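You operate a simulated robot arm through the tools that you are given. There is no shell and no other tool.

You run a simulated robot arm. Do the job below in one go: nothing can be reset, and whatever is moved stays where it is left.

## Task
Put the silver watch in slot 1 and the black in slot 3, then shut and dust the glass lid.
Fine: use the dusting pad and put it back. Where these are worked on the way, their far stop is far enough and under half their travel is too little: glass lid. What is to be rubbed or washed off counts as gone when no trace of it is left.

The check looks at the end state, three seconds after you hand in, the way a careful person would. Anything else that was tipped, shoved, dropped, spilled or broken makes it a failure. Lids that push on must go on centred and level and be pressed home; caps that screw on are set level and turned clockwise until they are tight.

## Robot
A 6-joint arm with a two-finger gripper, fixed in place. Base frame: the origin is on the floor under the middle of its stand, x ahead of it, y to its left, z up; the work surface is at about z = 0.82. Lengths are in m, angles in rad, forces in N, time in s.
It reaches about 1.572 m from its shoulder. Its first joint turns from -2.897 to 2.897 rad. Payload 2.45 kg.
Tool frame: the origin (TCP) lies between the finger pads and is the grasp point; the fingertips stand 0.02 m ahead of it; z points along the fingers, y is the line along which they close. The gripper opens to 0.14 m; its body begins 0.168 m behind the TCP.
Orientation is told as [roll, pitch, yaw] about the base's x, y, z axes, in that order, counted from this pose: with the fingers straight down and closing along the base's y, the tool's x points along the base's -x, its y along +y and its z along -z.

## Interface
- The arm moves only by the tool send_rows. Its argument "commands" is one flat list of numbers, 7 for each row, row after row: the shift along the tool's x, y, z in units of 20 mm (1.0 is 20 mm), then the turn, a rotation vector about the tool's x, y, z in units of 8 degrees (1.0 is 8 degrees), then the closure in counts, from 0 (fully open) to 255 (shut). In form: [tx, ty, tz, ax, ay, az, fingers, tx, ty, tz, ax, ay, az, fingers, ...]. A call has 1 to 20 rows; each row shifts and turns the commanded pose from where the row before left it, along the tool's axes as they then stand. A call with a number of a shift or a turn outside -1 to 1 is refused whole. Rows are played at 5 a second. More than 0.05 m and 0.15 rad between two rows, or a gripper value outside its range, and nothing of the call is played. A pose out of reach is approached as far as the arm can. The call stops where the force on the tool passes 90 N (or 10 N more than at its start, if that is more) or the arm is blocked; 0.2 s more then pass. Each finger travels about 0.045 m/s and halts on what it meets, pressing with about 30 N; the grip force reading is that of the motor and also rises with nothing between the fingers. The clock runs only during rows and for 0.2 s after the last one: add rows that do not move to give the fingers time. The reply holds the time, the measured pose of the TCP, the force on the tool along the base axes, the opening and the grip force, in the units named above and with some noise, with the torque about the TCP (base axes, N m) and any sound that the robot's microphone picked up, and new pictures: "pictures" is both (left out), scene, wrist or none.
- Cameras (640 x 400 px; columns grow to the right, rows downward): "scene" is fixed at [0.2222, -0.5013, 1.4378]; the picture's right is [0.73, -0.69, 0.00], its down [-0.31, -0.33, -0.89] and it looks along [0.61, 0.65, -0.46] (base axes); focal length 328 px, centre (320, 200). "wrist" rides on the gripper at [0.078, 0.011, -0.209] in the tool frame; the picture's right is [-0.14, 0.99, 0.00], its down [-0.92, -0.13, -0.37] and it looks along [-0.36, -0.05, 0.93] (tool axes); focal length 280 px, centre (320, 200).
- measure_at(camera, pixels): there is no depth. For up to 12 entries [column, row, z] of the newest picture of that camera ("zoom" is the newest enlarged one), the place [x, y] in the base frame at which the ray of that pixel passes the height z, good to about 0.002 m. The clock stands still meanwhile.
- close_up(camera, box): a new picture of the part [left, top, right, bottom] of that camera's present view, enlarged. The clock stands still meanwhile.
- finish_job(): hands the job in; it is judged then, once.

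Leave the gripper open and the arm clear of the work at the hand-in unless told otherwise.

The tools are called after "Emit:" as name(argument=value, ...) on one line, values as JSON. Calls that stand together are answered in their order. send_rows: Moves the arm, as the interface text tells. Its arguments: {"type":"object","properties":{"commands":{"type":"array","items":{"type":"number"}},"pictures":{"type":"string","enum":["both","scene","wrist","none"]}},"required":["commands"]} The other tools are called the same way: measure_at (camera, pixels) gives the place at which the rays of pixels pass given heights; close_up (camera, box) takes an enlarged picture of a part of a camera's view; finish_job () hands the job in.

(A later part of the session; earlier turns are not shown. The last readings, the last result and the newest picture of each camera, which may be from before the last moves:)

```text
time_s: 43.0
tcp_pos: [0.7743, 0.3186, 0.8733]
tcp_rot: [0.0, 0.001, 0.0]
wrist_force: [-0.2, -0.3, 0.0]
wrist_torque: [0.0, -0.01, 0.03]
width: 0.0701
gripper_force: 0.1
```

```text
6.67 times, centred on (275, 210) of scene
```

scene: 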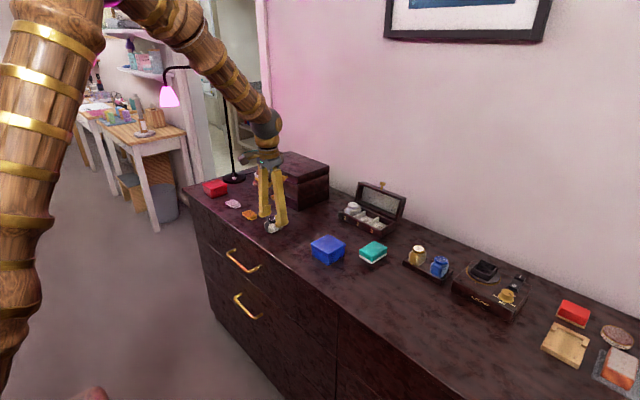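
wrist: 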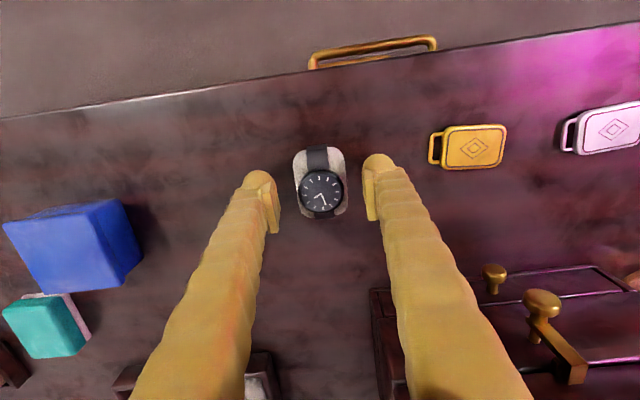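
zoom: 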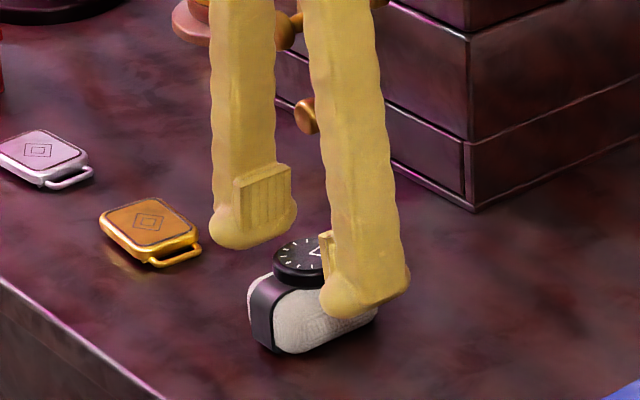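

Same picture as with the silver one. Closing on the case.

Emit:
send_rows(commands=[0, 0, 0.08, 0, 0, 0, 127, 0, 0, 0, 0, 0, 0, 180, 0, 0, 0, 0, 0, 0, 220, 0, 0, 0, 0, 0, 0, 255, 0, 0, 0, 0, 0, 0, 255, 0, 0, 0, 0, 0, 0, 255], pictures="wrist")

Emit:
close_up(camera="wrist", box=[250, 140, 390, 245])

```text
time_s: 44.4
tcp_pos: [0.7739, 0.3183, 0.8713]
tcp_rot: [0.0, 0.001, -0.001]
wrist_force: [-0.2, 0.2, 0.4]
wrist_torque: [0.02, -0.01, 0.0]
width: 0.0372
gripper_force: 30.2
```

wrist: 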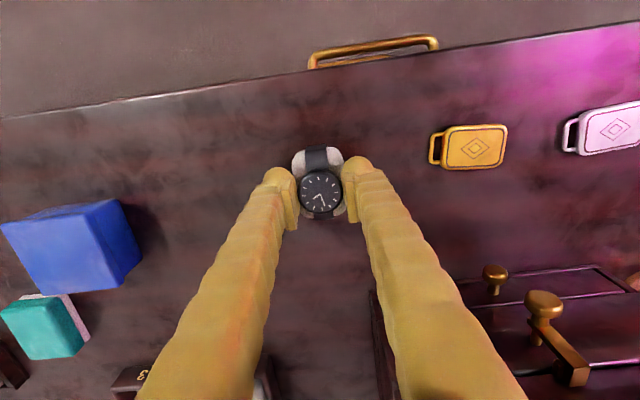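

```text
3.81 times, centred on (320, 192) of wrist
```

zoom: 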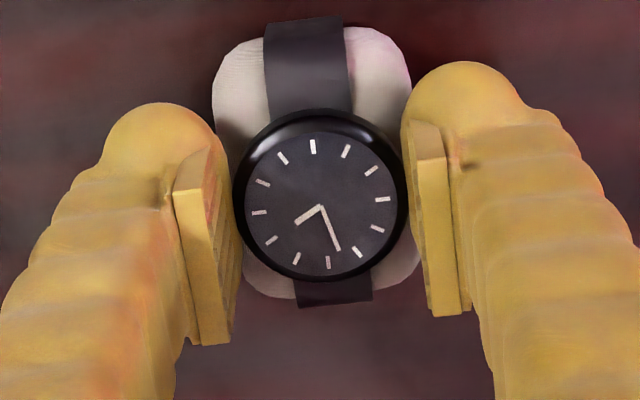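

Gripped (0.0372 m). Lifting and then carrying it toward slot 3, to (0.90, 0.062, 0.98).

Emit:
send_rows(commands=[0, 0, -0.3, 0, 0, 0, 255, 0, 0, -0.7, 0, 0, 0, 255, 0, 0, -1, 0, 0, 0, 255, 0, 0, -1, 0, 0, 0, 255, 0, 0, -1, 0, 0, 0, 255, 0, 0, -1, 0, 0, 0, 255, 0, 0, -0.4, 0, 0, 0, 255], pictures="none")

Emit:
send_rows(commands=[-0.485, -0.986, 0, 0, 0, 0, 255, -0.485, -0.986, 0, 0, 0, 0, 255, -0.485, -0.986, 0, 0, 0, 0, 255, -0.485, -0.986, 0, 0, 0, 0, 255, -0.485, -0.986, 0, 0, 0, 0, 255, -0.485, -0.986, 0, 0, 0, 0, 255, -0.485, -0.986, 0, 0, 0, 0, 255, -0.485, -0.986, 0, 0, 0, 0, 255, -0.485, -0.986, 0, 0, 0, 0, 255, -0.485, -0.986, 0, 0, 0, 0, 255, -0.485, -0.986, 0, 0, 0, 0, 255, -0.485, -0.986, 0, 0, 0, 0, 255, -0.485, -0.986, 0, 0, 0, 0, 255, 0, 0, 0, 0, 0, -0.27, 255, 0, 0, 0, 0, 0, 0, 255], pictures="both")

Emit:
close_up(camera="wrist", box=[250, 210, 390, 300])

```text
time_s: 46.0
tcp_pos: [0.7758, 0.3176, 0.9806]
tcp_rot: [-0.001, 0.0, 0.001]
wrist_force: [-1.1, -0.9, -1.5]
wrist_torque: [-0.02, 0.0, 0.01]
width: 0.0373
gripper_force: 30.2
```

```text
time_s: 49.2
tcp_pos: [0.9001, 0.0603, 0.9793]
tcp_rot: [0.0, -0.001, 0.037]
wrist_force: [-0.1, -0.3, -0.6]
wrist_torque: [0.01, -0.03, -0.01]
width: 0.0373
gripper_force: 30.2
```

scene: 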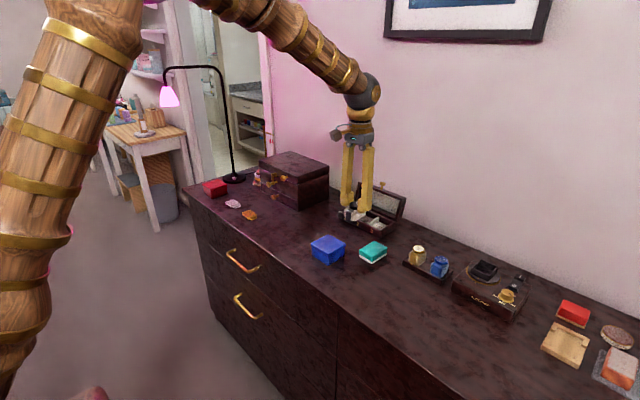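
wrist: 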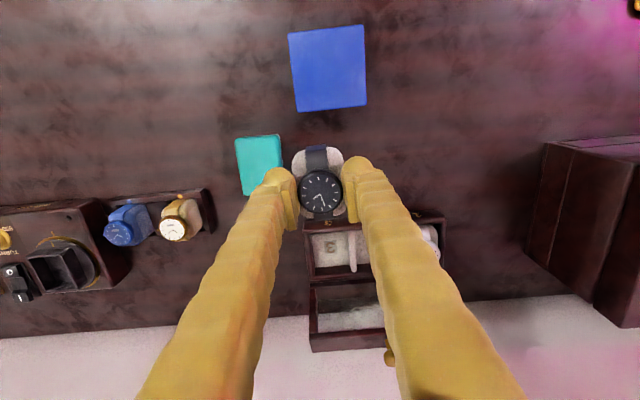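

```text
4.44 times, centred on (320, 255) of wrist
```

zoom: 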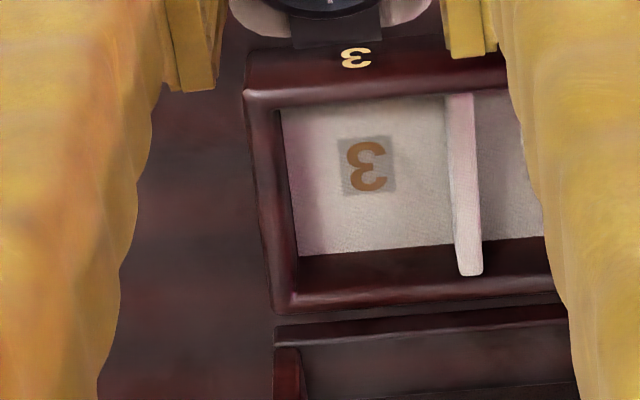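

Measuring slot 3's limits in this enlarged view.

Emit:
measure_at(camera="zoom", pixels=[[292, 180, 0.827], [276, 180, 0.85], [455, 190, 0.849], [480, 190, 0.849], [370, 100, 0.85], [390, 250, 0.827], [366, 166, 0.827], [446, 110, 0.849], [457, 270, 0.849]])

```text
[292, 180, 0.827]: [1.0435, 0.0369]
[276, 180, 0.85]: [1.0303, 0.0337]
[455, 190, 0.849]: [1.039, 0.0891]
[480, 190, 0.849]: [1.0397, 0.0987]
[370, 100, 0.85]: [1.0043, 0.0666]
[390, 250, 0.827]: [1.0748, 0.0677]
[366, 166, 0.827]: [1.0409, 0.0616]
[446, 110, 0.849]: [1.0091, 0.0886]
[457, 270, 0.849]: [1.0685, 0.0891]
```

Slot 3: y 0.0355–0.089, x 1.004–1.073, centre (1.0385, 0.062). Moving over it and down to z 0.915.

Emit:
send_rows(commands=[-0.989, -0.0294, 0, 0, 0, 0, 255, -0.989, -0.0294, 0, 0, 0, 0, 255, -0.989, -0.0294, 0, 0, 0, 0, 255, -0.989, -0.0294, 0, 0, 0, 0, 255, -0.989, -0.0294, 0, 0, 0, 0, 255, -0.989, -0.0294, 0, 0, 0, 0, 255, -0.989, -0.0294, 0, 0, 0, 0, 255, 0, 0, 0.8, 0, 0, 0, 255, 0, 0, 0.8, 0, 0, 0, 255, 0, 0, 0.8, 0, 0, 0, 255, 0, 0, 0.8, 0, 0, 0, 255, 0, 0, 0, 0, 0, 0, 255], pictures="both")

Emit:
close_up(camera="scene", box=[340, 175, 420, 235])

Emit:
close_up(camera="wrist", box=[250, 130, 390, 235])

```text
time_s: 51.8
tcp_pos: [1.0382, 0.063, 0.9155]
tcp_rot: [0.0, -0.001, 0.036]
wrist_force: [0.4, -0.4, -0.3]
wrist_torque: [0.0, 0.01, -0.01]
width: 0.0371
gripper_force: 29.9
```

scene: 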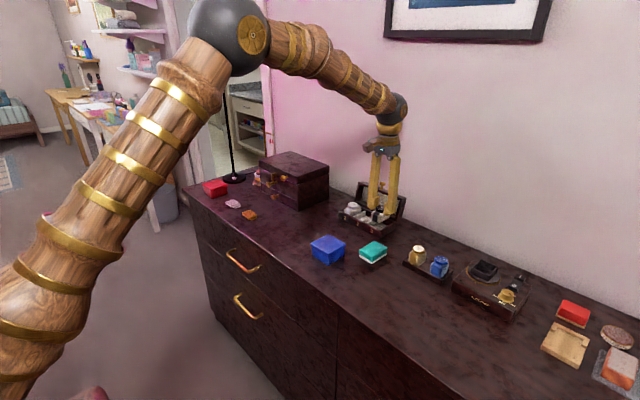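
wrist: 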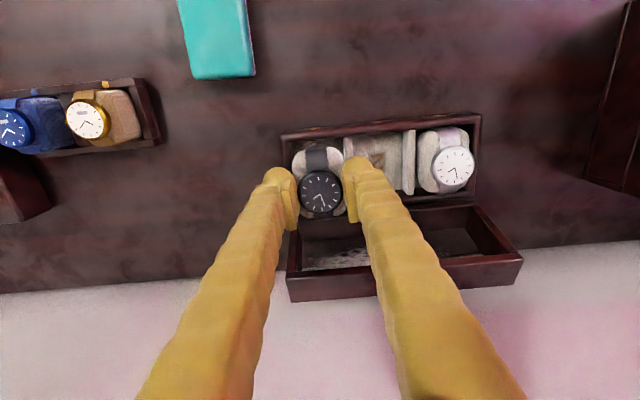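

```text
6.67 times, centred on (380, 205) of scene
```

zoom: 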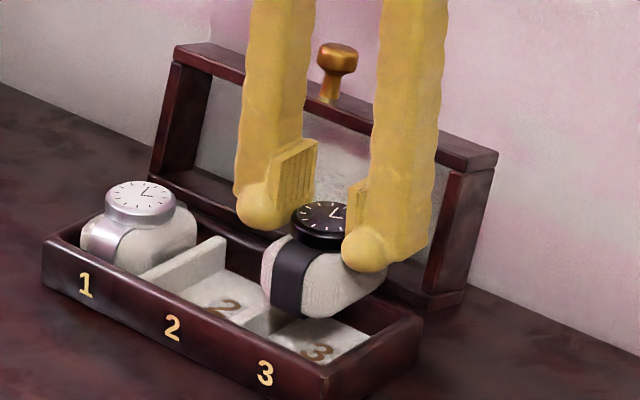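

```text
3.81 times, centred on (320, 182) of wrist
```

zoom: 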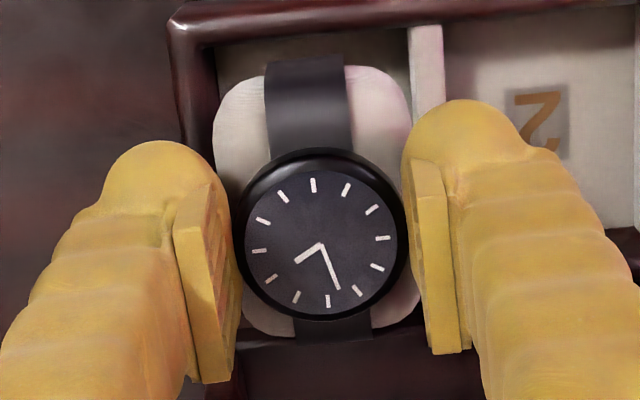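

Aligned over slot 3. Lowering slowly.

Emit:
send_rows(commands=[0, -0.03, 0.3, 0, 0, 0, 255, 0, 0, 0.3, 0, 0, 0, 255, 0, 0, 0.3, 0, 0, 0, 255, 0, 0, 0.3, 0, 0, 0, 255, 0, 0, 0.3, 0, 0, 0, 255, 0, 0, 0, 0, 0, 0, 255], pictures="none")

Emit:
send_rows(commands=[0, 0, 0.1, 0, 0, 0, 255, 0, 0, 0.1, 0, 0, 0, 255, 0, 0, 0.05, 0, 0, 0, 255], pictures="none")

```text
time_s: 53.2
tcp_pos: [1.0376, 0.062, 0.8847]
tcp_rot: [-0.001, -0.001, 0.036]
wrist_force: [0.0, -0.4, -1.6]
wrist_torque: [0.03, 0.02, -0.01]
width: 0.0373
gripper_force: 30.5
```

```text
time_s: 54.0
tcp_pos: [1.039, 0.0615, 0.8802]
tcp_rot: [0.001, -0.002, 0.038]
wrist_force: [1.0, 0.0, -0.8]
wrist_torque: [-0.02, 0.03, -0.01]
width: 0.0374
gripper_force: 30.0
```

Still free at z 0.880; a few more 1 mm steps until contact.

Emit:
send_rows(commands=[0, 0, 0.06, 0, 0, 0, 255, 0, 0, 0.06, 0, 0, 0, 255, 0, 0, 0, 0, 0, 0, 255], pictures="none")

```text
time_s: 54.8
tcp_pos: [1.0399, 0.0611, 0.879]
tcp_rot: [0.001, -0.002, 0.037]
wrist_force: [-1.5, 1.6, 20.1]
wrist_torque: [0.04, -0.04, 0.02]
width: 0.0374
gripper_force: 29.8
```

Contact with the slot floor (20 N). Ease 1 mm and release.

Emit:
send_rows(commands=[0, 0, -0.05, 0, 0, 0, 255, 0, 0, 0, 0, 0, 0, 210, 0, 0, 0, 0, 0, 0, 170, 0, 0, 0, 0, 0, 0, 140, 0, 0, 0, 0, 0, 0, 127, 0, 0, -0.5, 0, 0, 0, 127, 0, 0, -1, 0, 0, 0, 127, 0, 0, -1, 0, 0, 0, 127, 0, 0, -1, 0, 0, 0, 127, 0, 0, -1, 0, 0, 0, 127, 0, 0, -1, 0, 0, 0.27, 127, 0, 0, 0, 0, 0, 0, 127], pictures="both")

Emit:
close_up(camera="scene", box=[330, 175, 410, 235])

Emit:
close_up(camera="wrist", box=[250, 100, 450, 225])

```text
time_s: 57.4
tcp_pos: [1.0394, 0.0628, 0.9899]
tcp_rot: [0.001, 0.0, 0.0]
wrist_force: [-0.1, 0.7, 0.0]
wrist_torque: [0.01, -0.04, 0.04]
width: 0.0701
gripper_force: 0.1
```

scene: 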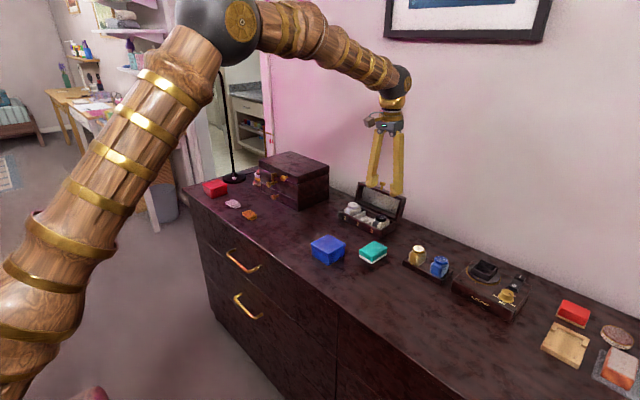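
wrist: 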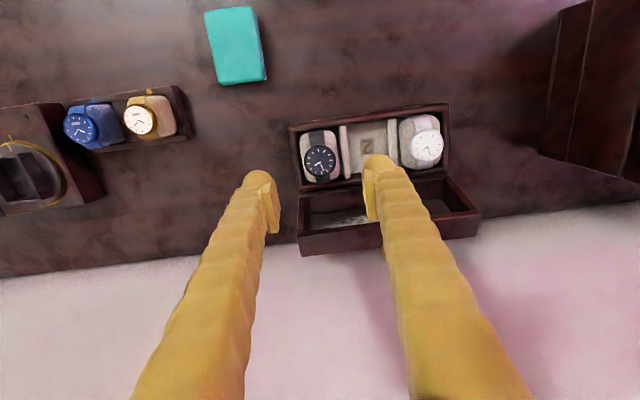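

```text
6.67 times, centred on (370, 205) of scene
```

zoom: 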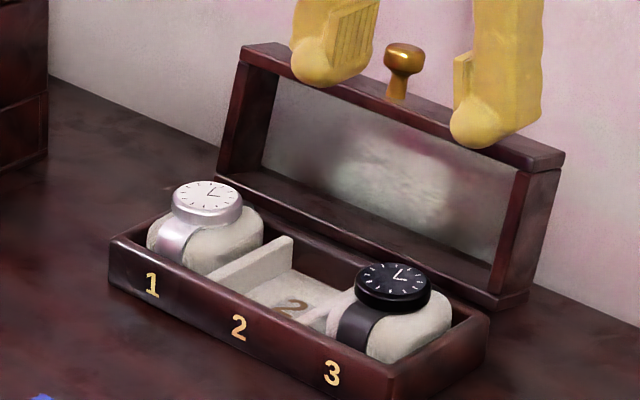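

```text
3.20 times, centred on (350, 162) of wrist
```

zoom: 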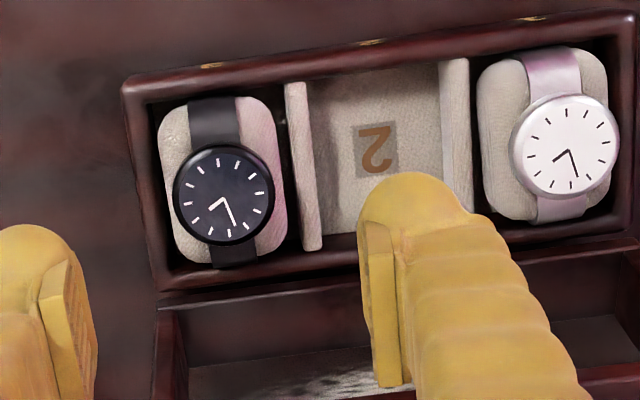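

Both watches are seated (silver in 1, black in 3). Next the lid: I locate the knob in its open position.

Emit:
measure_at(camera="scene", pixels=[[382.6, 183.7, 0.93], [382.6, 183.7, 0.94], [382.6, 183.7, 0.95], [382.6, 183.7, 0.96], [382.6, 183.7, 0.97], [379.5, 188.5, 0.93], [379.5, 188.5, 0.94], [379.5, 188.5, 0.95]])

```text
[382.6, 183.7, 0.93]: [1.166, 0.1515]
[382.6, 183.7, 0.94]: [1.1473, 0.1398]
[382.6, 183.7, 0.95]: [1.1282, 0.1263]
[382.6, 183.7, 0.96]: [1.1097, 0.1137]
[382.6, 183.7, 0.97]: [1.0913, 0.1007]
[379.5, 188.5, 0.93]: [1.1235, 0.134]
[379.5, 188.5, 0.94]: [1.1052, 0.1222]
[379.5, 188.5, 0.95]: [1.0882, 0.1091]
```

The knob is at about (1.1255, 0.1245, 0.951). I go up, over to y 0.1245, tilt 24° and stop at a pre-grasp point 8 cm short of it.

Emit:
send_rows(commands=[0, 0, -0.85, 0, 0, 0, 140, 0, 0, -0.85, 0, 0, 0, 140, 0, 0, -0.8, 0, 0, 0, 140, 0, 0.78, 0, 0, 0, 0, 140, 0, 0.78, 0, 0, 0, 0, 140, 0, 0.78, 0, 0, 0, 0, 140, 0, 0.75, 0, 0, 0, 0, 140, 0, 0, 0, 0, -0.6, 0, 140, 0, 0, 0, 0, -0.6, 0, 140, 0, 0, 0, 0, -0.6, 0, 140, 0, 0, 0, 0, -0.6, 0, 140, 0, 0, 0, 0, -0.6, 0, 140, -0.71, 0, 0.597, 0, 0, 0, 140, -0.71, 0, 0.597, 0, 0, 0, 140, -0.71, 0, 0.597, 0, 0, 0, 140, 0, 0, 0, 0, 0, 0, 140], pictures="both")

Emit:
close_up(camera="wrist", box=[240, 100, 400, 220])

Emit:
close_up(camera="scene", box=[330, 130, 430, 220])

```text
time_s: 60.8
tcp_pos: [1.0915, 0.1206, 1.0238]
tcp_rot: [0.0, -0.419, 0.0]
wrist_force: [1.0, -0.2, 0.1]
wrist_torque: [0.0, 0.02, 0.0]
width: 0.0631
gripper_force: 0.1
```

scene: 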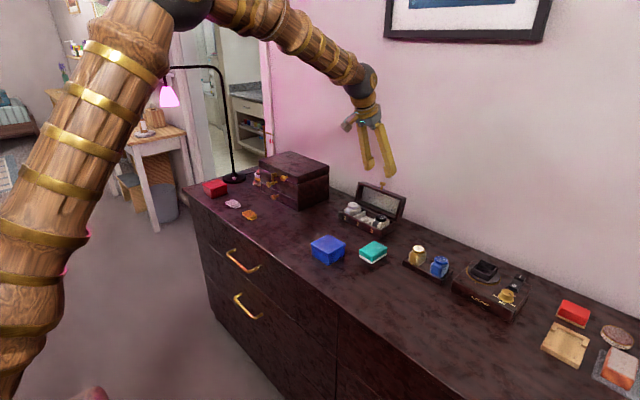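
wrist: 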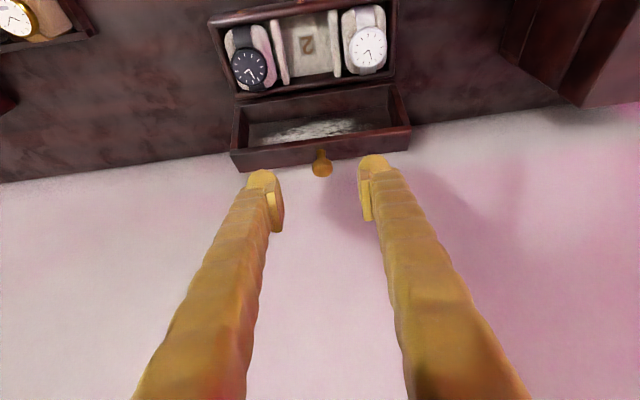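

```text
3.33 times, centred on (320, 160) of wrist
```

zoom: 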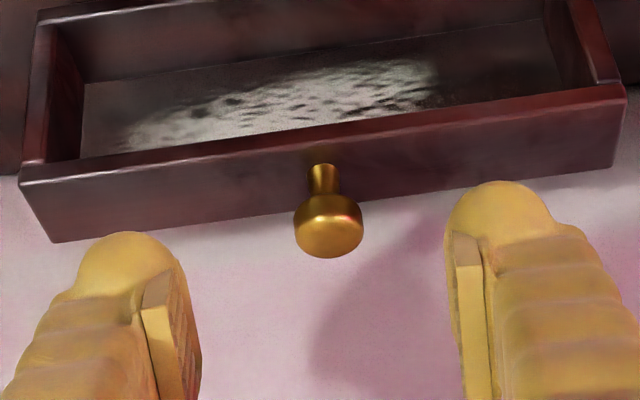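

```text
4.44 times, centred on (380, 175) of scene
```

zoom: 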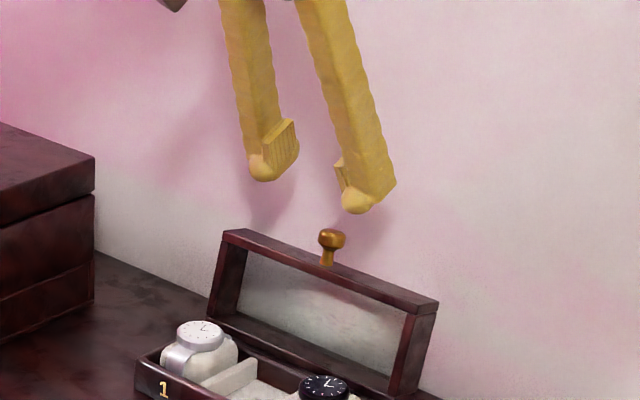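

I check the knob's y and x/z from this view.

Emit:
measure_at(camera="wrist", pixels=[[322.7, 168, 0.94], [322.7, 168, 0.95], [322.7, 168, 0.96], [312.5, 168, 0.95], [333, 168, 0.95]])

Emit:
send_rows(commands=[0, 0, 0, 0, 0, 0, 140], pictures="none")

```text
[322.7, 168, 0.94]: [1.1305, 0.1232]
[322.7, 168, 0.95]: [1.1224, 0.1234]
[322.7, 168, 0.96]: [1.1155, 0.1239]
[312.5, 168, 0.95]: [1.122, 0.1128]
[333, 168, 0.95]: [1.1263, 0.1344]
```

```text
time_s: 61.2
tcp_pos: [1.0916, 0.1218, 1.0232]
tcp_rot: [0.001, -0.419, 0.0]
wrist_force: [-0.6, -0.4, -1.0]
wrist_torque: [0.03, -0.02, 0.01]
width: 0.0633
gripper_force: 0.0
```

Knob ≈ (1.122, 0.124, 0.954). I advance along the tool axis to it, shifting y +2.5 mm.

Emit:
send_rows(commands=[0, 0.12, 0.8, 0, 0, 0, 140, 0, 0, 0.8, 0, 0, 0, 140, 0, 0, 0.8, 0, 0, 0, 140, 0, 0, 0.7, 0, 0, 0, 140, 0, 0, 0, 0, 0, 0, 140], pictures="both")

Emit:
close_up(camera="wrist", box=[240, 120, 400, 240])

Emit:
close_up(camera="scene", box=[340, 160, 420, 220])

```text
time_s: 62.4
tcp_pos: [1.1175, 0.1244, 0.9684]
tcp_rot: [0.001, -0.418, -0.002]
wrist_force: [0.0, -0.1, -1.0]
wrist_torque: [0.01, -0.02, 0.0]
width: 0.0631
gripper_force: 0.1
```

scene: 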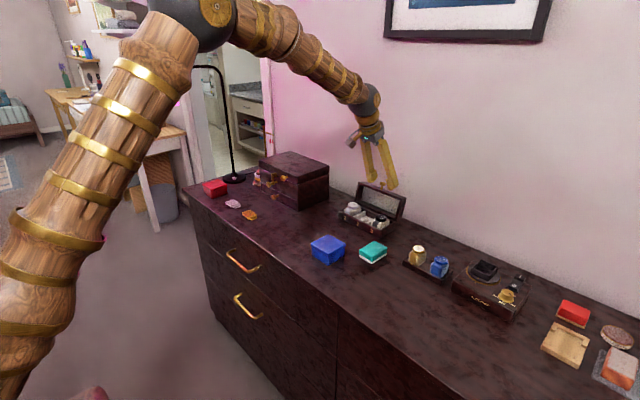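
wrist: 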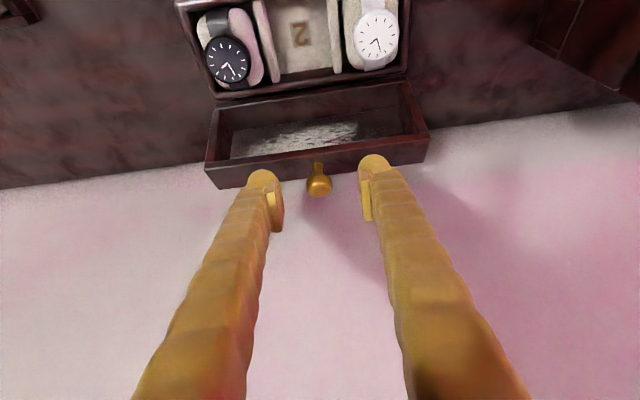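

```text
3.33 times, centred on (320, 180) of wrist
```

zoom: 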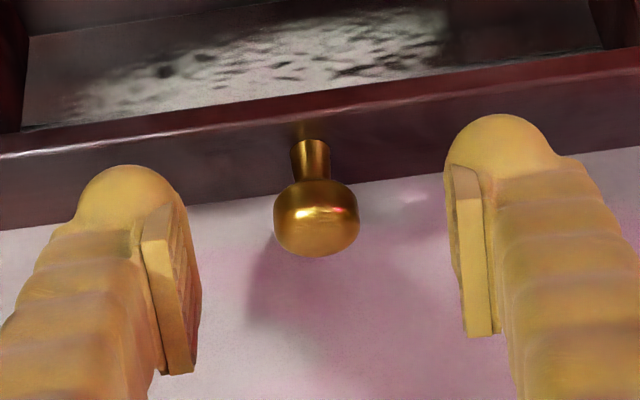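

```text
6.67 times, centred on (380, 190) of scene
```

zoom: 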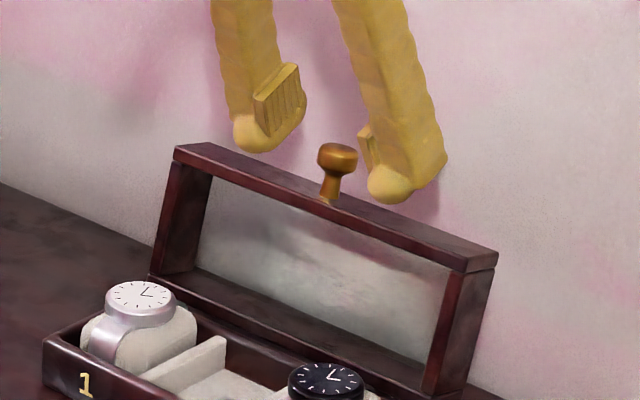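

The knob is centred between the fingers, about 15 mm ahead. Advance 15 mm (2 mm toward the robot) and close on it.

Emit:
send_rows(commands=[0.05, 0, 0.4, 0, 0, 0, 140, 0.05, 0, 0.35, 0, 0, 0, 140, 0, 0, 0, 0, 0, 0, 180, 0, 0, 0, 0, 0, 0, 215, 0, 0, 0, 0, 0, 0, 255, 0, 0, 0, 0, 0, 0, 255], pictures="both")

Emit:
close_up(camera="wrist", box=[240, 120, 400, 240])

Emit:
close_up(camera="scene", box=[340, 160, 420, 220])

```text
time_s: 63.8
tcp_pos: [1.1222, 0.1254, 0.9546]
tcp_rot: [-0.002, -0.422, -0.002]
wrist_force: [6.3, -10.3, 17.1]
wrist_torque: [-0.02, -0.03, 0.02]
width: 0.0205
gripper_force: 27.6
```

scene: 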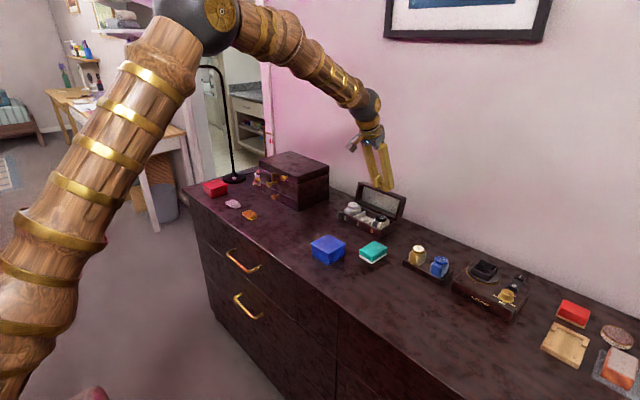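
wrist: 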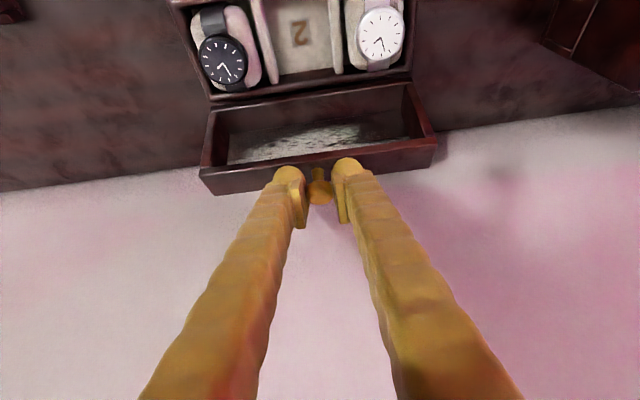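

```text
3.33 times, centred on (320, 180) of wrist
```

zoom: 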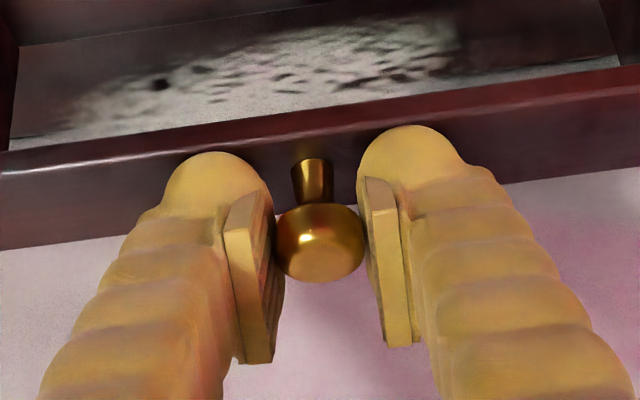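

```text
6.67 times, centred on (380, 190) of scene
```

zoom: 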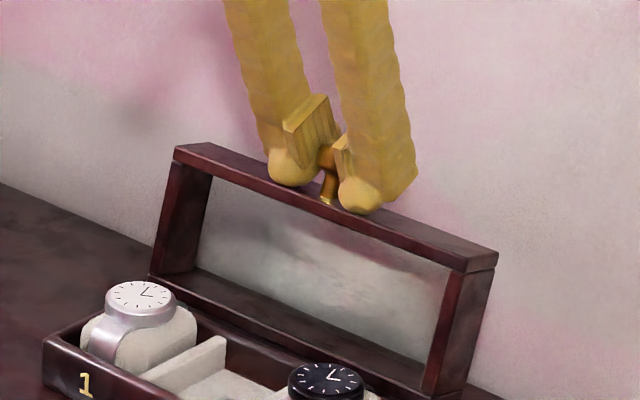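

Gripped on the knob (0.0205 m). Now I bring the lid back along the arc; first ~22° to about upright.

Emit:
send_rows(commands=[0.463, 0, -0.373, 0, 0, 0, 255, 0.463, 0, -0.373, 0, 0, 0, 255, 0.426, 0, -0.223, 0, 0, 0, 255, 0.426, 0, -0.223, 0, 0, 0, 255], pictures="both")

Emit:
close_up(camera="scene", box=[340, 160, 420, 220])

```text
time_s: 64.8
tcp_pos: [1.0797, 0.1256, 0.9601]
tcp_rot: [0.0, -0.417, -0.001]
wrist_force: [8.3, -25.4, 8.6]
wrist_torque: [-0.12, -0.83, 0.18]
width: 0.0183
gripper_force: 42.9
```

scene: 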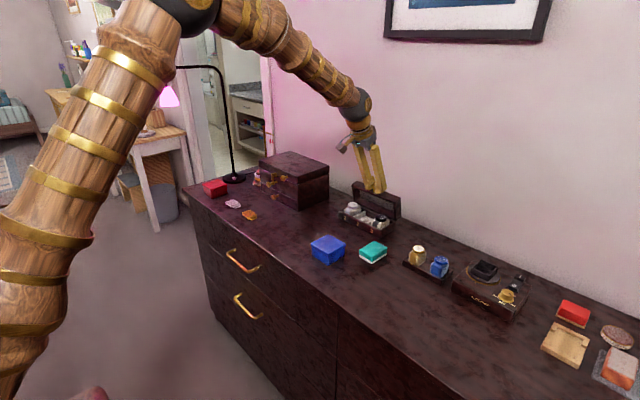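
wrist: 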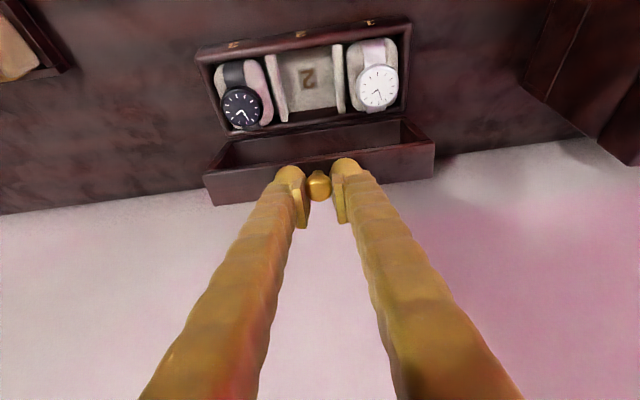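

```text
6.67 times, centred on (380, 190) of scene
```

zoom: 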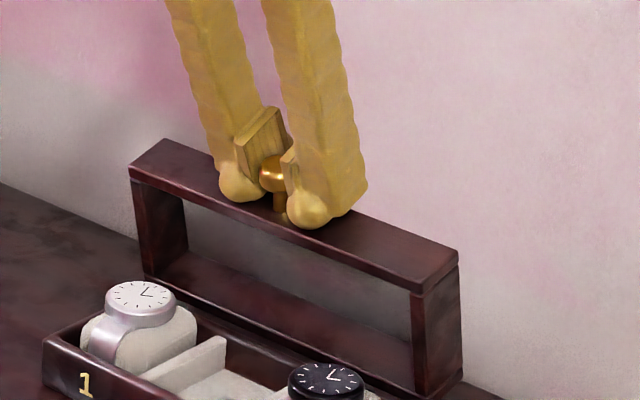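

The lid follows; it is near upright. Relax y by −1.5 mm and continue down to φ≈50°.

Emit:
send_rows(commands=[0.455, -0.04, -0.145, 0, 0, 0, 255, 0.455, -0.04, -0.145, 0, 0, 0, 255, 0.472, 0, -0.065, 0, 0, 0, 255, 0.472, 0, -0.065, 0, 0, 0, 255, 0.474, 0, 0.019, 0, 0, 0, 255, 0.474, 0, 0.019, 0, 0, 0, 255, 0.461, 0, 0.101, 0, 0, 0, 255, 0.461, 0, 0.101, 0, 0, 0, 255], pictures="both")

Emit:
close_up(camera="scene", box=[330, 170, 410, 230])

```text
time_s: 66.6
tcp_pos: [1.0115, 0.1251, 0.9342]
tcp_rot: [-0.001, -0.418, -0.002]
wrist_force: [14.6, 5.2, -0.8]
wrist_torque: [-0.02, -1.22, 0.07]
width: 0.0203
gripper_force: 45.4
```

scene: 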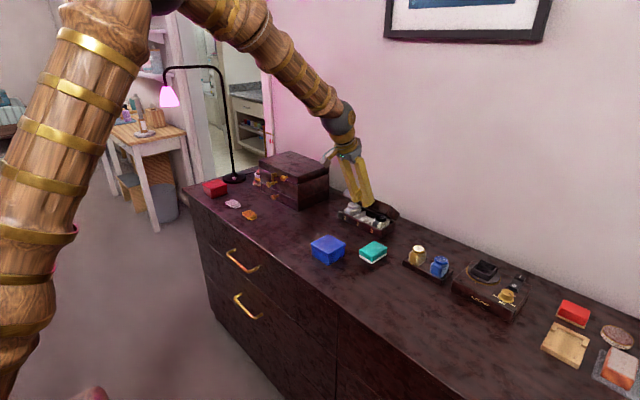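
wrist: 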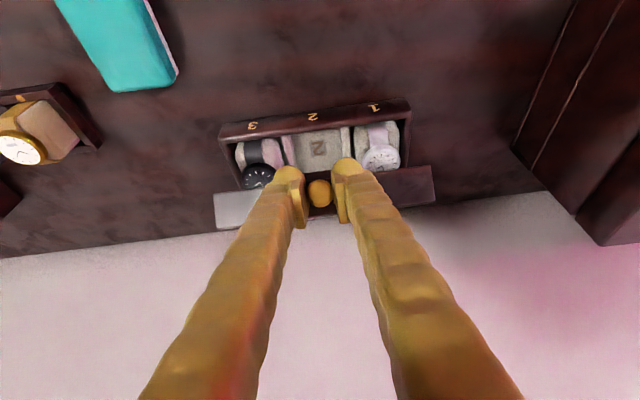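

```text
6.67 times, centred on (370, 200) of scene
```

zoom: 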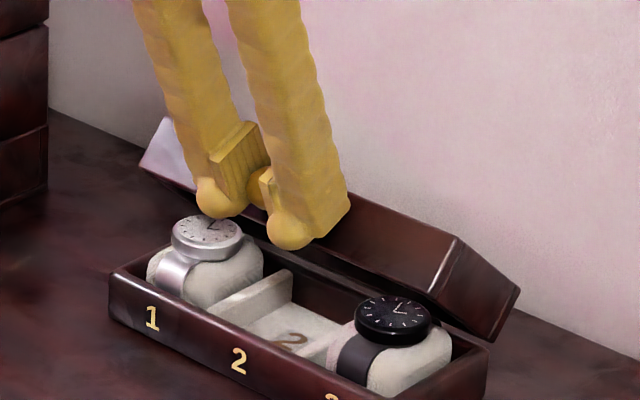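

The lid is at ~45°, fingers clear of the watches. Continue to φ≈20°.

Emit:
send_rows(commands=[0.4375, 0, 0.177, 0, 0, 0, 255, 0.4375, 0, 0.177, 0, 0, 0, 255, 0.396, 0, 0.25, 0, 0, 0, 255, 0.396, 0, 0.25, 0, 0, 0, 255, 0.345, 0, 0.314, 0, 0, 0, 255, 0.345, 0, 0.314, 0, 0, 0, 255], pictures="both")

Emit:
close_up(camera="scene", box=[330, 175, 410, 235])

```text
time_s: 68.0
tcp_pos: [0.9789, 0.1252, 0.8866]
tcp_rot: [0.001, -0.417, 0.0]
wrist_force: [-22.0, 1.7, 16.5]
wrist_torque: [0.0, -1.03, 0.01]
width: 0.0176
gripper_force: 43.1
```

scene: 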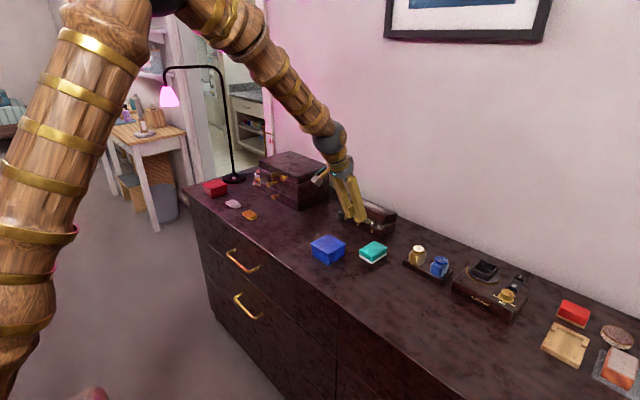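
wrist: 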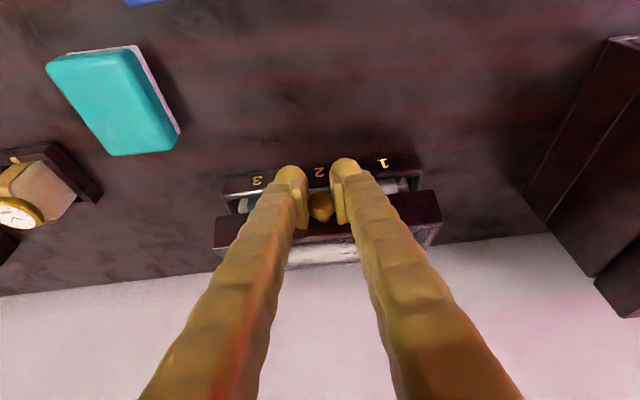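

```text
6.67 times, centred on (370, 205) of scene
```

zoom: 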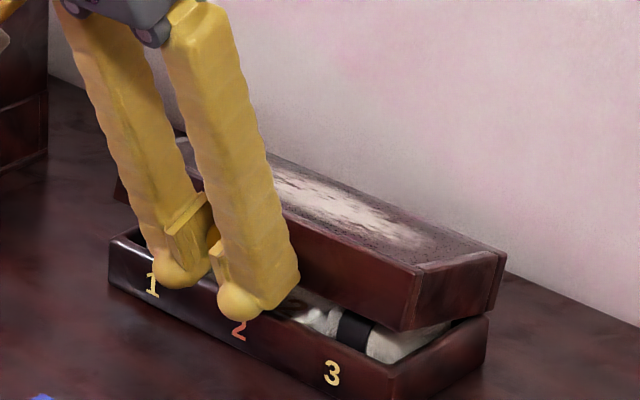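

Nearly closed (~12° left). Final stretch in small steps, watching for the closing contact.

Emit:
send_rows(commands=[0.22, 0, 0.24, 0, 0, 0, 255, 0.2, 0, 0.24, 0, 0, 0, 255, 0.18, 0, 0.22, 0, 0, 0, 255], pictures="both")

Emit:
close_up(camera="scene", box=[330, 175, 410, 235])

```text
time_s: 68.8
tcp_pos: [0.9733, 0.1258, 0.8686]
tcp_rot: [0.0, -0.42, -0.001]
wrist_force: [3.5, 7.4, 9.9]
wrist_torque: [-0.02, -1.22, 0.02]
width: 0.017
gripper_force: 42.6
```

scene: 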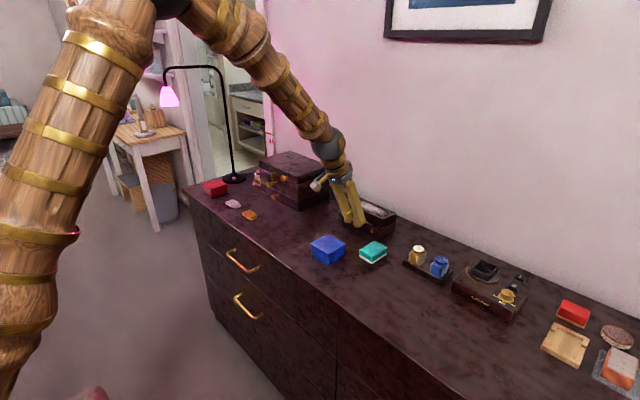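
wrist: 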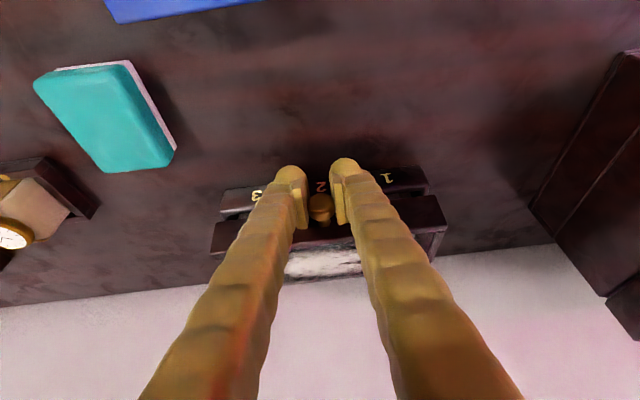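

```text
6.67 times, centred on (370, 205) of scene
```

zoom: 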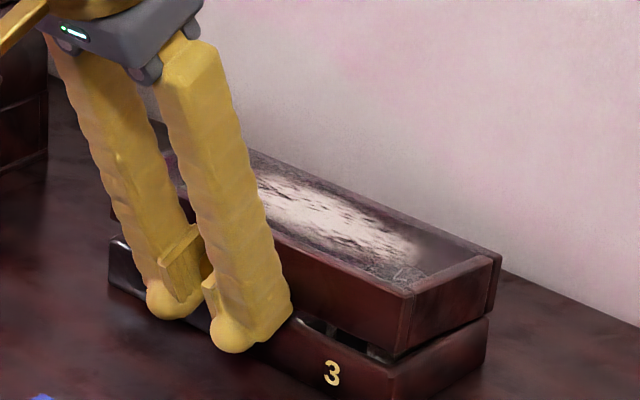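

There's still a small gap at the front. Continue lowering in 2–3 mm steps.

Emit:
send_rows(commands=[0.06, 0, 0.12, 0, 0, 0, 255, 0.06, 0, 0.12, 0, 0, 0, 255, 0.06, 0, 0.12, 0, 0, 0, 255], pictures="scene")

Emit:
close_up(camera="scene", box=[330, 175, 410, 235])

```text
time_s: 69.6
tcp_pos: [0.9727, 0.1242, 0.8615]
tcp_rot: [0.002, -0.417, 0.002]
wrist_force: [-10.5, 2.2, 10.6]
wrist_torque: [-0.03, -1.12, 0.01]
width: 0.0169
gripper_force: 42.0
```

scene: 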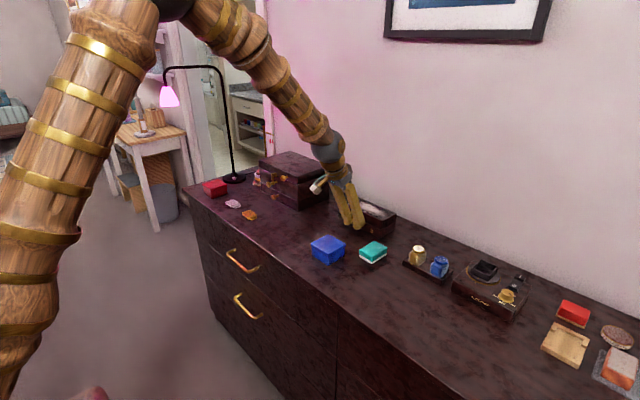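

```text
6.67 times, centred on (370, 205) of scene
```

zoom: 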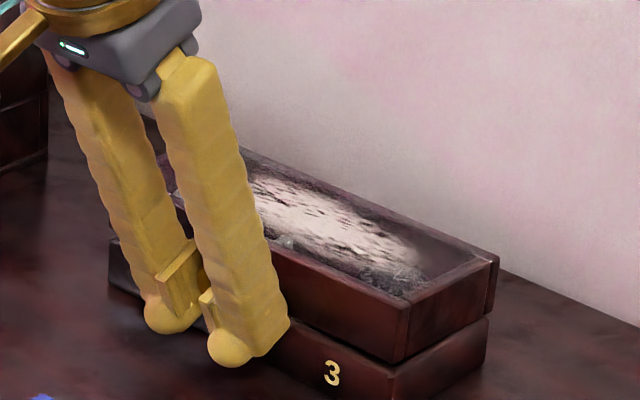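

Nearly flush. A little more until the force shows it's seated.

Emit:
send_rows(commands=[0.05, 0, 0.1, 0, 0, 0, 255, 0.05, 0, 0.1, 0, 0, 0, 255], pictures="none")

```text
time_s: 70.2
tcp_pos: [0.9731, 0.1242, 0.857]
tcp_rot: [0.0, -0.417, -0.001]
wrist_force: [-19.4, 8.0, 11.7]
wrist_torque: [-0.11, -1.21, 0.04]
width: 0.0172
gripper_force: 43.1
```

Emit:
close_up(camera="scene", box=[330, 175, 410, 235])

Emit:
close_up(camera="scene", box=[340, 205, 400, 245])

```text
6.67 times, centred on (370, 205) of scene
```

zoom: 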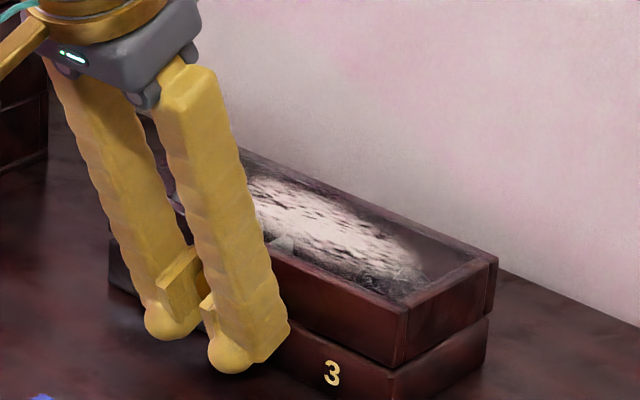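

```text
10.00 times, centred on (370, 225) of scene
```

zoom: 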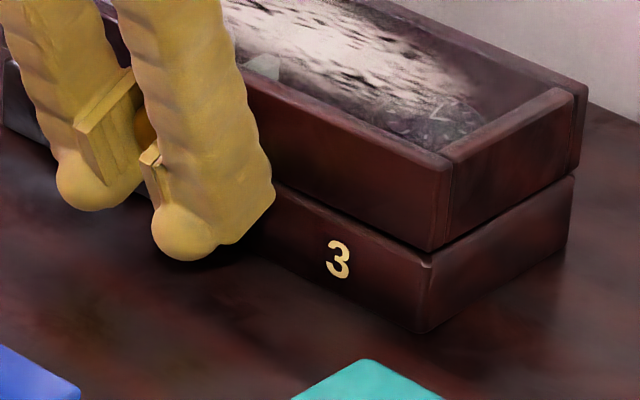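

The lid looks shut. I release the knob and retreat along the tool axis, then straighten and look.

Emit:
send_rows(commands=[0, 0, 0, 0, 0, 0, 200, 0, 0, 0, 0, 0, 0, 140, 0, 0, 0, 0, 0, 0, 127, 0, 0, 0, 0, 0, 0, 127, 0.3, 0, -0.5, 0, 0, 0, 127, 0, 0, -1, 0, 0, 0, 127, 0, 0, -1, 0, 0, 0, 127, 0, 0, -1, 0, 0, 0, 127, 0, 0, -1, 0, 0, 0, 127, 0, 0, -1, 0, 0, 0, 127, 0, 0, -1, 0, 0.6, 0, 127, 0, 0, -1, 0, 0.6, 0, 127, 0, 0, 0, 0, 0.6, 0, 127, 0, 0, 0, 0, 0.6, 0, 127, 0, 0, 0, 0, 0.6, 0, 127, 0, 0, 0, 0, 0, 0, 127], pictures="both")

Emit:
close_up(camera="scene", box=[330, 190, 400, 240])

Emit:
close_up(camera="wrist", box=[240, 140, 440, 280])

```text
time_s: 73.6
tcp_pos: [0.9086, 0.1247, 0.9921]
tcp_rot: [-0.001, 0.0, 0.0]
wrist_force: [-0.5, 0.5, -0.4]
wrist_torque: [-0.02, 0.01, -0.04]
width: 0.0702
gripper_force: 0.0
```

scene: 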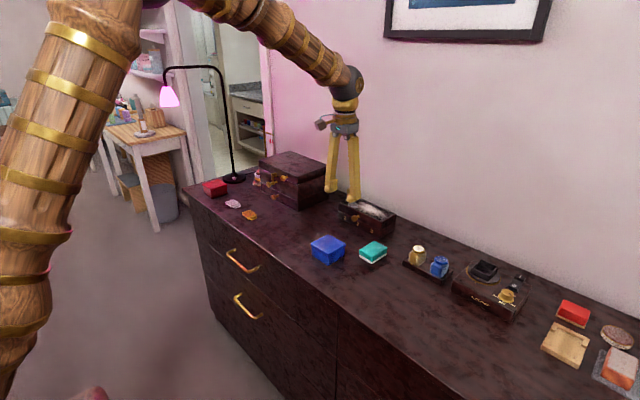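
wrist: 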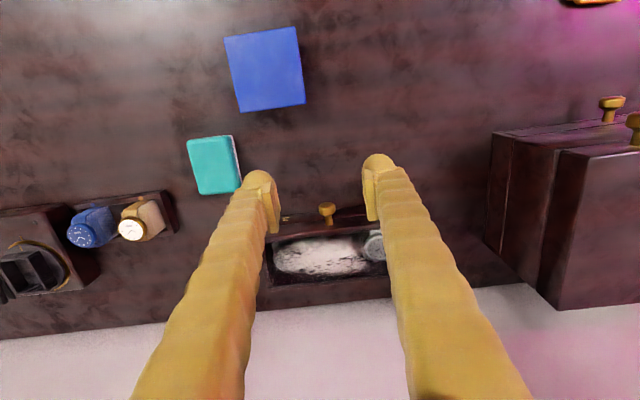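

```text
8.00 times, centred on (365, 215) of scene
```

zoom: 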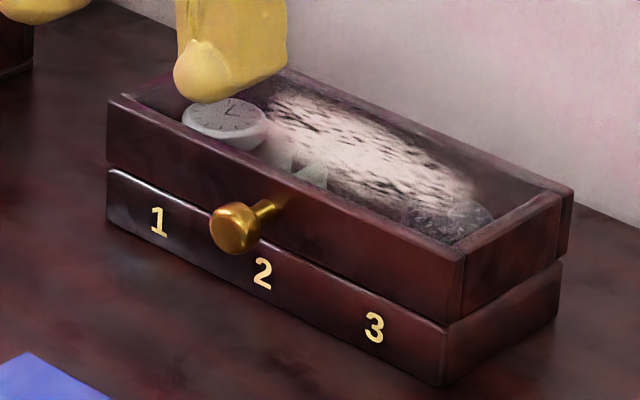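

```text
2.86 times, centred on (340, 210) of wrist
```

zoom: 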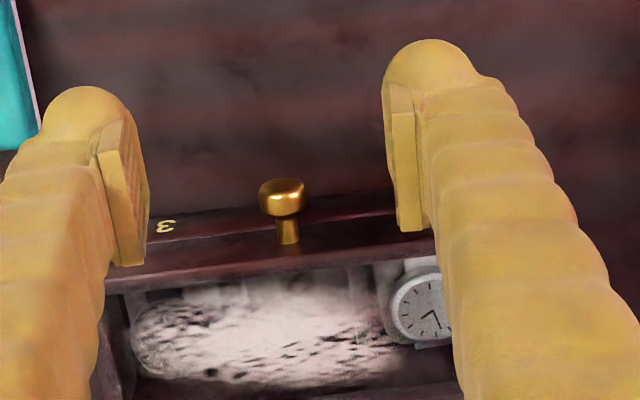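

The lid is back in its initial shut look. Before dusting, I look closely at the frame and glass edge to see whether the glass is recessed.

Emit:
close_up(camera="scene", box=[370, 204, 402, 228])

Emit:
close_up(camera="scene", box=[336, 190, 368, 214])

Emit:
close_up(camera="wrist", box=[260, 225, 320, 320])

```text
16.00 times, centred on (386, 216) of scene
```

zoom: 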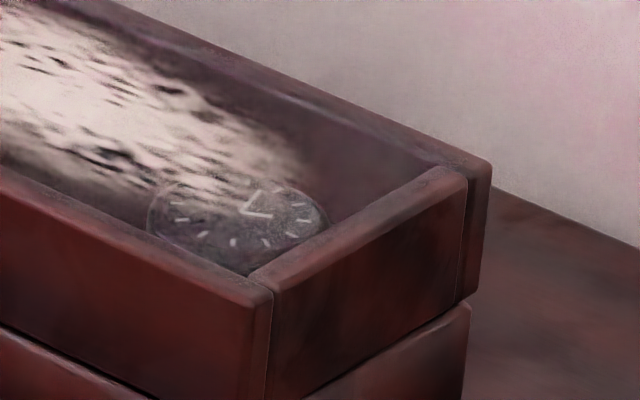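

```text
16.00 times, centred on (352, 202) of scene
```

zoom: 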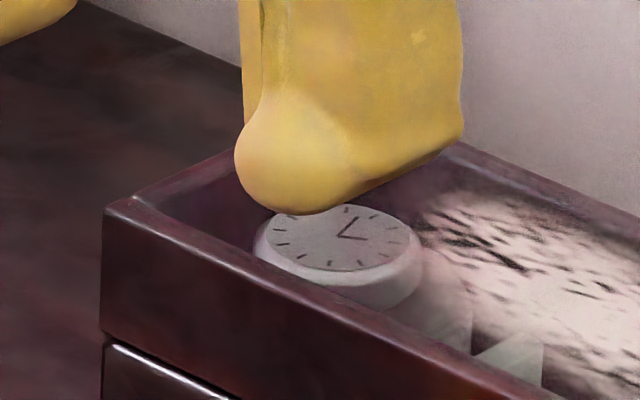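

```text
4.21 times, centred on (290, 272) of wrist
```

zoom: 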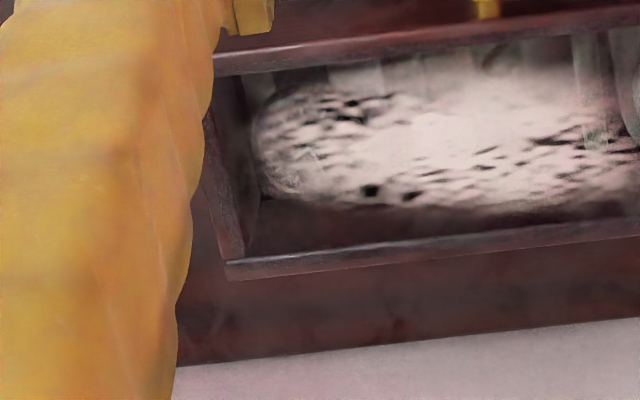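

Now the dusting pad: I triangulate its top face from both cameras.

Emit:
close_up(camera="wrist", box=[170, 115, 260, 205])

Emit:
measure_at(camera="scene", pixels=[[373.4, 249.6, 0.84], [373.4, 249.6, 0.845], [373.4, 249.6, 0.85], [373.4, 249.6, 0.855], [373.4, 249.6, 0.86]])

Emit:
measure_at(camera="wrist", pixels=[[187, 140, 0.845], [233, 136, 0.845], [241, 188, 0.845], [199, 194, 0.845], [215, 165, 0.84], [215, 165, 0.845], [215, 165, 0.85], [215, 165, 0.855]])

```text
4.44 times, centred on (215, 160) of wrist
```

zoom: 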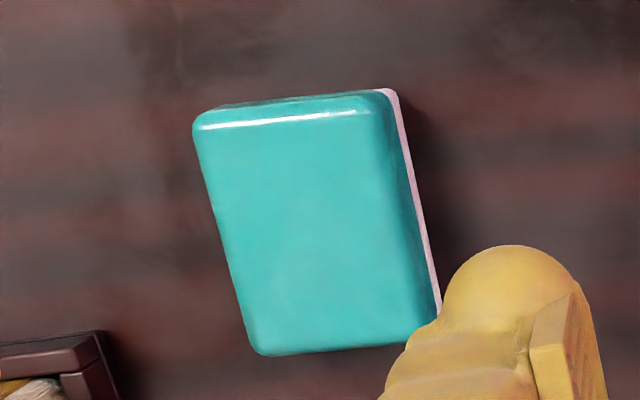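

```text
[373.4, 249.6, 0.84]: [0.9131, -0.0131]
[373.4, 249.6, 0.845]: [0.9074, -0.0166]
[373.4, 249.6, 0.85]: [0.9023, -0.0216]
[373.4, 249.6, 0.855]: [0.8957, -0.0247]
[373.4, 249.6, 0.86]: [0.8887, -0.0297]
```

```text
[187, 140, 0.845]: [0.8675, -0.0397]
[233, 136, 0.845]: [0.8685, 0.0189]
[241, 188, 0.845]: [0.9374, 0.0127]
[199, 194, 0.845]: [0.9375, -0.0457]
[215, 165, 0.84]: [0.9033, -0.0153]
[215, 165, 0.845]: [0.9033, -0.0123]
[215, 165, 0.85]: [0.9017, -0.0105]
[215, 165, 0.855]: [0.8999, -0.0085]
```

I measure the felt's bottom corners in the scene view for the pad's exact heading.

Emit:
close_up(camera="scene", box=[354, 236, 392, 268])

```text
12.50 times, centred on (373, 252) of scene
```

zoom: 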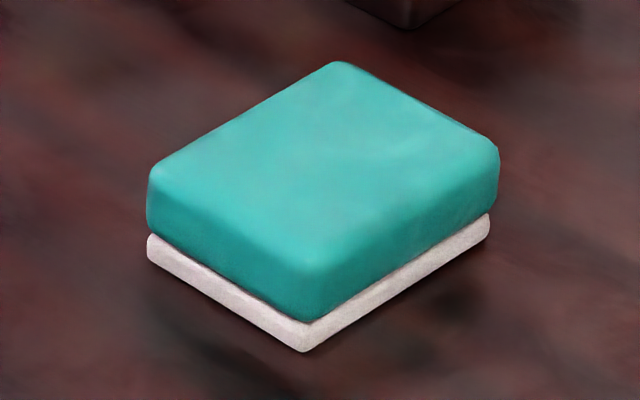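

Emit:
measure_at(camera="zoom", pixels=[[148, 255, 0.821], [304, 351, 0.821], [488, 238, 0.821], [170, 268, 0.821], [285, 340, 0.821], [325, 340, 0.821], [470, 250, 0.821], [150, 180, 0.845], [308, 275, 0.845], [496, 155, 0.845], [340, 62, 0.845]])

```text
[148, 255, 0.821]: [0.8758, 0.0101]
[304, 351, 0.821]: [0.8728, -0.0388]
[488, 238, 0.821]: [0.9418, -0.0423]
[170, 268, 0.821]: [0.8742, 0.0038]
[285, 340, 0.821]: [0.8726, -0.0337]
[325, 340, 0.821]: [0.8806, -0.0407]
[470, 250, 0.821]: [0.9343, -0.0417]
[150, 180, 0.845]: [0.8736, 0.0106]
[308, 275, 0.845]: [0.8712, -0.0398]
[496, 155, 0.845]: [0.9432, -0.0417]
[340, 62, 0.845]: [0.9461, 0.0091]
```

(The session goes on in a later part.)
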